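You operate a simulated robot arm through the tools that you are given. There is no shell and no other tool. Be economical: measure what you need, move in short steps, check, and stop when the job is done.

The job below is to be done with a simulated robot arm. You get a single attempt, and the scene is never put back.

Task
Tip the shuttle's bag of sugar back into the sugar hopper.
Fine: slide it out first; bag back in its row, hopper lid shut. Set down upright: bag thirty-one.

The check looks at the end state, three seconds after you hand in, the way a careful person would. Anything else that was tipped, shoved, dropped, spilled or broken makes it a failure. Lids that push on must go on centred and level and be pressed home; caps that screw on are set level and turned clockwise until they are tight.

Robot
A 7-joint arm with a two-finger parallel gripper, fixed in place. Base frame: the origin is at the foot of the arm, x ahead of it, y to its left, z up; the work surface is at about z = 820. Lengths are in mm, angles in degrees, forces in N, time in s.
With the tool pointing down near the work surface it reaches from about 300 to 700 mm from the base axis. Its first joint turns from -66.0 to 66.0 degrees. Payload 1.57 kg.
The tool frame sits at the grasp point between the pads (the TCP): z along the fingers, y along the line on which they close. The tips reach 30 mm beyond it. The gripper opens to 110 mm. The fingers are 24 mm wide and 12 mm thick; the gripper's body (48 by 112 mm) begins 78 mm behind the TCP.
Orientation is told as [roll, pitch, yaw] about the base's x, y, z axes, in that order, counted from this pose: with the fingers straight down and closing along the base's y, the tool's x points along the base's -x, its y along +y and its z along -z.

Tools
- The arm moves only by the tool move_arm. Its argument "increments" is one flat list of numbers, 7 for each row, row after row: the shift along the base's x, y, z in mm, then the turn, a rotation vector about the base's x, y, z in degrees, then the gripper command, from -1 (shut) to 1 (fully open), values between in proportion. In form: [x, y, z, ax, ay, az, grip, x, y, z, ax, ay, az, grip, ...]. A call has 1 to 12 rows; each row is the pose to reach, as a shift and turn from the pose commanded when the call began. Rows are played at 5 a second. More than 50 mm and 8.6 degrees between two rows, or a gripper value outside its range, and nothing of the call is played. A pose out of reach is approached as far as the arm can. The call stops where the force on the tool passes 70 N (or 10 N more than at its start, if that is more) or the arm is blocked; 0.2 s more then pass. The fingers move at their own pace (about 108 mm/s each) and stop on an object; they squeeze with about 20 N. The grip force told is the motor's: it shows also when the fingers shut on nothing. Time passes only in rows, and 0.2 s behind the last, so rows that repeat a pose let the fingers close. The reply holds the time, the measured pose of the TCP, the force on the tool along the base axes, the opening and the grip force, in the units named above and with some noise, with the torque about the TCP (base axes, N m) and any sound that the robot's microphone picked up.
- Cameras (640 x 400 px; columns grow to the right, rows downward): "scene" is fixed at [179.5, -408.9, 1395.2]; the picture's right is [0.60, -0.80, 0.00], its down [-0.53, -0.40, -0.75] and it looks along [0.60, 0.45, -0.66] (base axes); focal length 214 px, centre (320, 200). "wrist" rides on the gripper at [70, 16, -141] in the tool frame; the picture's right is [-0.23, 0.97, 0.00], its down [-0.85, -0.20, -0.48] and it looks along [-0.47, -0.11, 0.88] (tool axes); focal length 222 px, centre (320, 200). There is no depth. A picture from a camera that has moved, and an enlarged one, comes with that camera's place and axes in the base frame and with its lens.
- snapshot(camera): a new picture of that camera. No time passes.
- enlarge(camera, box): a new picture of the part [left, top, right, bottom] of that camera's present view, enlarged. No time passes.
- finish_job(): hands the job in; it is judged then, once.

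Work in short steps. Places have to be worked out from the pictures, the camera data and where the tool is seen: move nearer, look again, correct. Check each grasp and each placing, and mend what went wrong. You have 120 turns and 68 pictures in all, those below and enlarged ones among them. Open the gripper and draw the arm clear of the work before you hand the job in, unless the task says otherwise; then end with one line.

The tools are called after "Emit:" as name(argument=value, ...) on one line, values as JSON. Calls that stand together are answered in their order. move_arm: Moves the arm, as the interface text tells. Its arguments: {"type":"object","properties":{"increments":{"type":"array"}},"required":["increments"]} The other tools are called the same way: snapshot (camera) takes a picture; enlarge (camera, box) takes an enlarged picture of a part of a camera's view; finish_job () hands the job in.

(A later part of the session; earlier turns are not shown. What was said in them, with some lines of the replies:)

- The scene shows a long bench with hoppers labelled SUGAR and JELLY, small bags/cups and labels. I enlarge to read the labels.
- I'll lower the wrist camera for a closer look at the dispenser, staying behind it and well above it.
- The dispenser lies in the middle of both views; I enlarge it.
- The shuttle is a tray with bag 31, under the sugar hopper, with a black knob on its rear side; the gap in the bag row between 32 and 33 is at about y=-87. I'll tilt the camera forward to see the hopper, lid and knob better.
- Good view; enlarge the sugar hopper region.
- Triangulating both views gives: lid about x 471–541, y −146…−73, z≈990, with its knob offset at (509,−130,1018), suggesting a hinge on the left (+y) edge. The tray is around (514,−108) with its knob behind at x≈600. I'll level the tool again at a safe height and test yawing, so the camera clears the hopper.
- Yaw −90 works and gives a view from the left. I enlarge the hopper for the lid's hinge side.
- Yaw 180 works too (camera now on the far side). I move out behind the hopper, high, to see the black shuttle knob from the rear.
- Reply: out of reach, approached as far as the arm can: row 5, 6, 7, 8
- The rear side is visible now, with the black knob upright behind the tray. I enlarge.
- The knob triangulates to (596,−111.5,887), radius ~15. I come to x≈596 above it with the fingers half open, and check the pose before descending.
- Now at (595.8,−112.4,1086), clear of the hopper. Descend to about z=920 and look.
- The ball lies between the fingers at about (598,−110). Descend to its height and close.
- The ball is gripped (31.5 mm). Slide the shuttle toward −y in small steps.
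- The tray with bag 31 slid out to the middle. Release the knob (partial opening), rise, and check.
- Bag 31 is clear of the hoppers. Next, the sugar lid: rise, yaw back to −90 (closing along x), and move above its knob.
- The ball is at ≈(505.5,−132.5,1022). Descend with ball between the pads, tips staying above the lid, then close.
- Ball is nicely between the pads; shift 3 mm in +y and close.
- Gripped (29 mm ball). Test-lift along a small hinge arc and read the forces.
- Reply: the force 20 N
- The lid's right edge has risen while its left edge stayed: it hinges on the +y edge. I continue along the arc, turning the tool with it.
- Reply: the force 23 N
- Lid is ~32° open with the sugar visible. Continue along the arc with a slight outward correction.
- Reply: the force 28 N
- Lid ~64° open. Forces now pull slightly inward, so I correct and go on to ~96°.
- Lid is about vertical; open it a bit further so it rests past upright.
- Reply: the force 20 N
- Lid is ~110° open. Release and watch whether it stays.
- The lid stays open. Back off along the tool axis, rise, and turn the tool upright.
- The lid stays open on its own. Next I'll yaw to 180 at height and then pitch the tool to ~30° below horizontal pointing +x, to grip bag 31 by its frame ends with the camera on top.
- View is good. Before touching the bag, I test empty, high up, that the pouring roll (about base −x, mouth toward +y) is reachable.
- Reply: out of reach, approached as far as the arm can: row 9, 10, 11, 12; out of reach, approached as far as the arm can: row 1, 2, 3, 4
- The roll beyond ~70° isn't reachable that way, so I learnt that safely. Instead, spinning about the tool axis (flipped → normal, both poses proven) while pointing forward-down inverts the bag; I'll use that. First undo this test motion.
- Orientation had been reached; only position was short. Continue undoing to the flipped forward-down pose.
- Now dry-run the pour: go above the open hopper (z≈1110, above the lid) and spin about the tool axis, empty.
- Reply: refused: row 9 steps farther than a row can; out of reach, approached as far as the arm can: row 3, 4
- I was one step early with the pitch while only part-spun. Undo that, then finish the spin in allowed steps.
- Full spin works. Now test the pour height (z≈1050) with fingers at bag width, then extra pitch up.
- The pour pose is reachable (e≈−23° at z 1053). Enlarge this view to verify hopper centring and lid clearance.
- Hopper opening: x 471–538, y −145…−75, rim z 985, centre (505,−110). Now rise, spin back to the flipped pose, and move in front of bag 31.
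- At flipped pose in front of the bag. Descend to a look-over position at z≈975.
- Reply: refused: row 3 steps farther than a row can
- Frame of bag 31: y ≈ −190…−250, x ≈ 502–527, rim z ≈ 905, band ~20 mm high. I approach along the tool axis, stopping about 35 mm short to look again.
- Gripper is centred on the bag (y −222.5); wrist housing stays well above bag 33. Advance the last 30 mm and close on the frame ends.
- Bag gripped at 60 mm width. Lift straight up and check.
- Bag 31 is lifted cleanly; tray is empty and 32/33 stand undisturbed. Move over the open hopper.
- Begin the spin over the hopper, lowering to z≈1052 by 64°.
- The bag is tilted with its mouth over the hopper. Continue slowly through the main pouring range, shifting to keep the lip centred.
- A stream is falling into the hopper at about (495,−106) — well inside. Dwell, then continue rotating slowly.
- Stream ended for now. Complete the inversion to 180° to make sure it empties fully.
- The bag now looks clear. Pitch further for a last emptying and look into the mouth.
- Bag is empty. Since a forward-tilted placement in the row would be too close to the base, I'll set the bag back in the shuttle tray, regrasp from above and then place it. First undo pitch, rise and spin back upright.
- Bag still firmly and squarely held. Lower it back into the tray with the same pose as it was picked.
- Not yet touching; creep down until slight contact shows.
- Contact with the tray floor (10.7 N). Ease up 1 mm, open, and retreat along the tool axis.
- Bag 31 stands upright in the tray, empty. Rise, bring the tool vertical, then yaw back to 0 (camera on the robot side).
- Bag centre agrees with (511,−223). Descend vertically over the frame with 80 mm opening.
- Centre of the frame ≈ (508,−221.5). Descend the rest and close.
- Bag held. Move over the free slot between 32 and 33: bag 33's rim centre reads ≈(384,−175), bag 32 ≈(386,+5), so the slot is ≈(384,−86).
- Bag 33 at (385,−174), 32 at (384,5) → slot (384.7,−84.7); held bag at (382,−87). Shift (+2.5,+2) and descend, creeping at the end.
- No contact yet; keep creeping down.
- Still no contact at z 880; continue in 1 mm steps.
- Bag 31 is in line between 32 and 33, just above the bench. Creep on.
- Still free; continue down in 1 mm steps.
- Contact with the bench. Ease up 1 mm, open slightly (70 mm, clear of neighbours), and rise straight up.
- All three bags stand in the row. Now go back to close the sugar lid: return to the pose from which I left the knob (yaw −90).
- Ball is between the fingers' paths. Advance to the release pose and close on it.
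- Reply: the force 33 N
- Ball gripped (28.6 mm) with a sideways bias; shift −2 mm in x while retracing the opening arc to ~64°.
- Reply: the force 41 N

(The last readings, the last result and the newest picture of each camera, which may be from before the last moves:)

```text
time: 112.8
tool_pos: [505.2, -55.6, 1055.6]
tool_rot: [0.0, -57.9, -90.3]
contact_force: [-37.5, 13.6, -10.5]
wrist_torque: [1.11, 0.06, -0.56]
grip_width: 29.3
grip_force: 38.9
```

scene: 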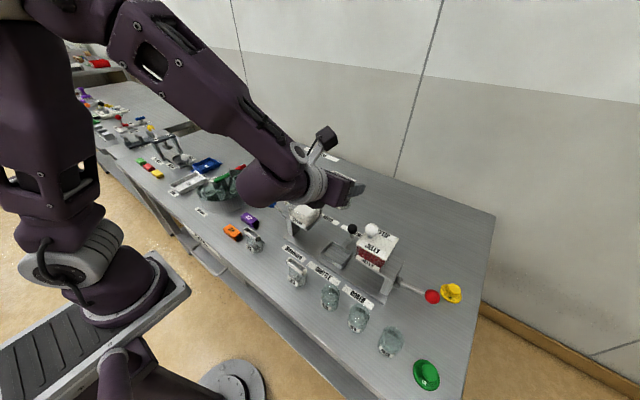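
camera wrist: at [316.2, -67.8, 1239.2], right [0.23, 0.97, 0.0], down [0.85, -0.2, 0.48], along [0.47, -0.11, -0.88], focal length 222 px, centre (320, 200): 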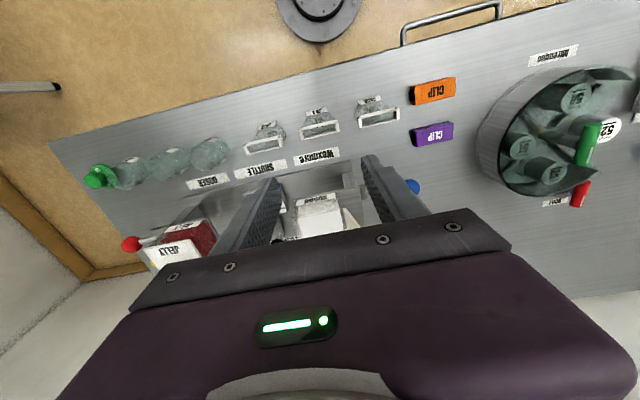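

Arc retracing works; shift another −2 mm in x and continue to ~32°.

Emit:
move_arm(increments=[-2, -4.5, 1.6, 2, 0, 0, -1, -2, -9.5, 2.5, 6, 0, 0, -1, -2, -14.5, 3.2, 10, 0, 0, -1, -2, -19.5, 3.3, 14, 0, 0, -1, -2, -24.6, 3.2, 18, 0, 0, -1, -2, -29.7, 2.6, 22, 0, 0, -1, -2, -34.7, 1.9, 26, 0, 0, -1, -2, -39.5, 0.1, 30, 0, 0, -1, -2, -44.3, -2.9, 34, 0, 0, -1])

Emit:
enlarge(camera="scene", box=[260, 150, 360, 240])

```text
time: 114.8
tool_pos: [505.5, -100.1, 1054.0]
tool_rot: [0.1, -24.1, -90.0]
contact_force: [-5.9, 14.7, 3.8]
wrist_torque: [1.11, 0.1, -0.06]
grip_width: 29.0
grip_force: 38.6
```

```text
4.44 times, centred on (310, 195) of scene
camera zoom: at [179.3, -408.5, 1395.3], right [0.6, -0.8, 0.0], down [-0.53, -0.4, -0.75], along [0.6, 0.45, -0.66], focal length 953 px, centre (364, 222)
```

zoom: 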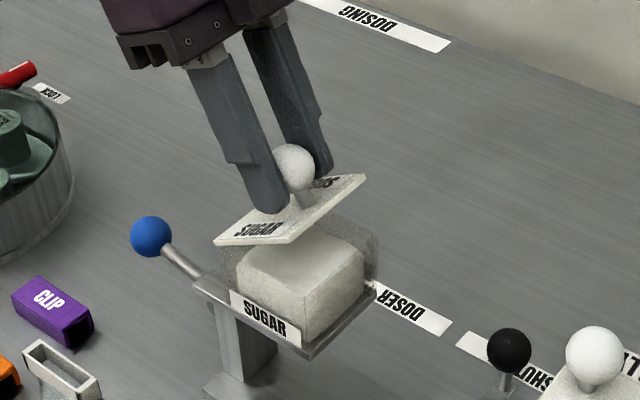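

Lid is ~28° open and following. Continue the retrace down to shut.

Emit:
move_arm(increments=[0, -4.7, -2, 4, 0, 0, -1, 0, -9.4, -4.1, 8, 0, 0, -1, 0, -13.7, -6.8, 12, 0, 0, -1, 0, -18, -9.5, 16, 0, 0, -1, 0, -22.8, -12.4, 20, 0, 0, -1, 0, -27.6, -15.4, 24, 0, 0, -1, 0, -29.5, -18, 24, 0, 0, -1, 0, -31.5, -21, 24, 0, 0, -1])

```text
time: 116.6
tool_pos: [505.1, -129.8, 1033.1]
tool_rot: [0.1, 0.1, -90.1]
contact_force: [4.0, 17.1, 6.6]
wrist_torque: [1.13, -0.04, 0.0]
grip_width: 29.1
grip_force: 39.0
```

Nearly shut; settle the last 2–3 mm, then release and rise.

Emit:
move_arm(increments=[0, 1, -1.5, 0, 0, 0, -1, 0, 1.5, -3, 0, 0, 0, -1])

Emit:
move_arm(increments=[0, 0, 0, 0, 0, 0, -0.3, 0, 0, 0, 0, 0, 0, 0.2, 0, 0, 0, 0, 0, 0, 0.2, 0, 0, 30, 0, 0, 0, 0.2, 0, 0, 75, 0, 0, 0, 0.2, 0, 0, 120, 0, 0, 0, 0.2])

Emit:
enlarge(camera="scene", box=[260, 150, 360, 240])

```text
time: 117.2
tool_pos: [505.7, -130.4, 1029.5]
tool_rot: [0.2, -0.2, -90.1]
contact_force: [4.6, 1.5, 15.9]
wrist_torque: [0.99, -0.09, 0.01]
grip_width: 29.1
grip_force: 39.0
```

```text
time: 118.6
tool_pos: [506.7, -128.0, 1150.2]
tool_rot: [0.0, 0.1, -90.0]
contact_force: [-0.9, -0.1, -0.1]
wrist_torque: [-0.03, 0.01, 0.04]
grip_width: 65.7
grip_force: 0.0
```

```text
4.44 times, centred on (310, 195) of scene
camera zoom: at [179.5, -408.9, 1395.2], right [0.6, -0.8, 0.0], down [-0.53, -0.4, -0.75], along [0.6, 0.45, -0.66], focal length 953 px, centre (364, 222)
```

zoom: 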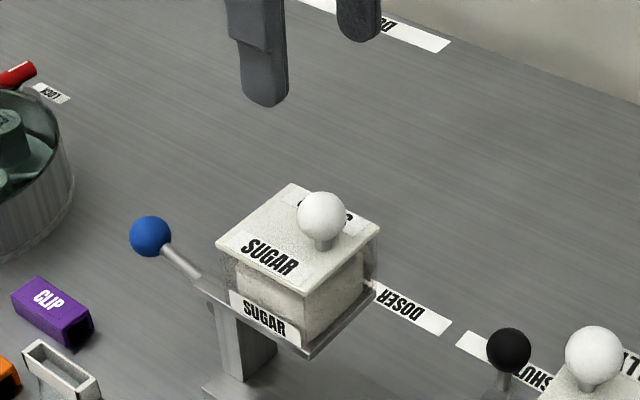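

The lid corners match the original closed position. Draw the arm up and back, then take a final overview.

Emit:
move_arm(increments=[-20, 10, 40, 0, 0, 0, 0.5, -60, 20, 70, 0, 0, 0, 1, -105, 40, 80, 0, 0, 0, 1, -150, 80, 80, 0, 0, 0, 1, -160, 125, 80, 0, 0, 0, 1, -160, 165, 80, 0, 0, 0, 1])

Emit:
enlarge(camera="scene", box=[220, 170, 420, 300])

```text
refused: row 2 steps farther than a row can; nothing moved
```

```text
3.08 times, centred on (320, 235) of scene
camera zoom: at [179.5, -408.9, 1395.2], right [0.6, -0.8, 0.0], down [-0.53, -0.4, -0.75], along [0.6, 0.45, -0.66], focal length 660 px, centre (320, 92)
```

zoom: 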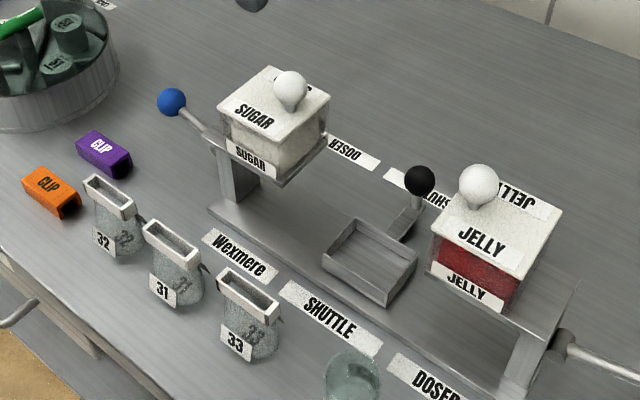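

The picture is good: lid shut (identical to the start picture), bag 31 upright in line between 32 and 33, nothing else moved. Retreat in smaller steps.

Emit:
move_arm(increments=[-10, 5, 35, 0, 0, 0, 0.5, -40, 15, 65, 0, 0, 0, 1, -80, 30, 80, 0, 0, 0, 1, -115, 50, 80, 0, 0, 0, 1, -150, 60, 80, 0, 0, 0, 1])

```text
time: 119.8
tool_pos: [353.9, -68.0, 1230.6]
tool_rot: [0.0, -0.1, -90.1]
contact_force: [-0.2, 0.3, 0.2]
wrist_torque: [0.0, 0.0, 0.0]
grip_width: 109.9
grip_force: 0.1
```

The arm is clear with the gripper open; hand in.

Emit:
finish_job()

```text
The job is handed in.
```

Bag 31's sugar is back in the sugar hopper, the hopper lid is shut, and the empty bag stands upright in its row between 32 and 33; I left the shuttle slid out.
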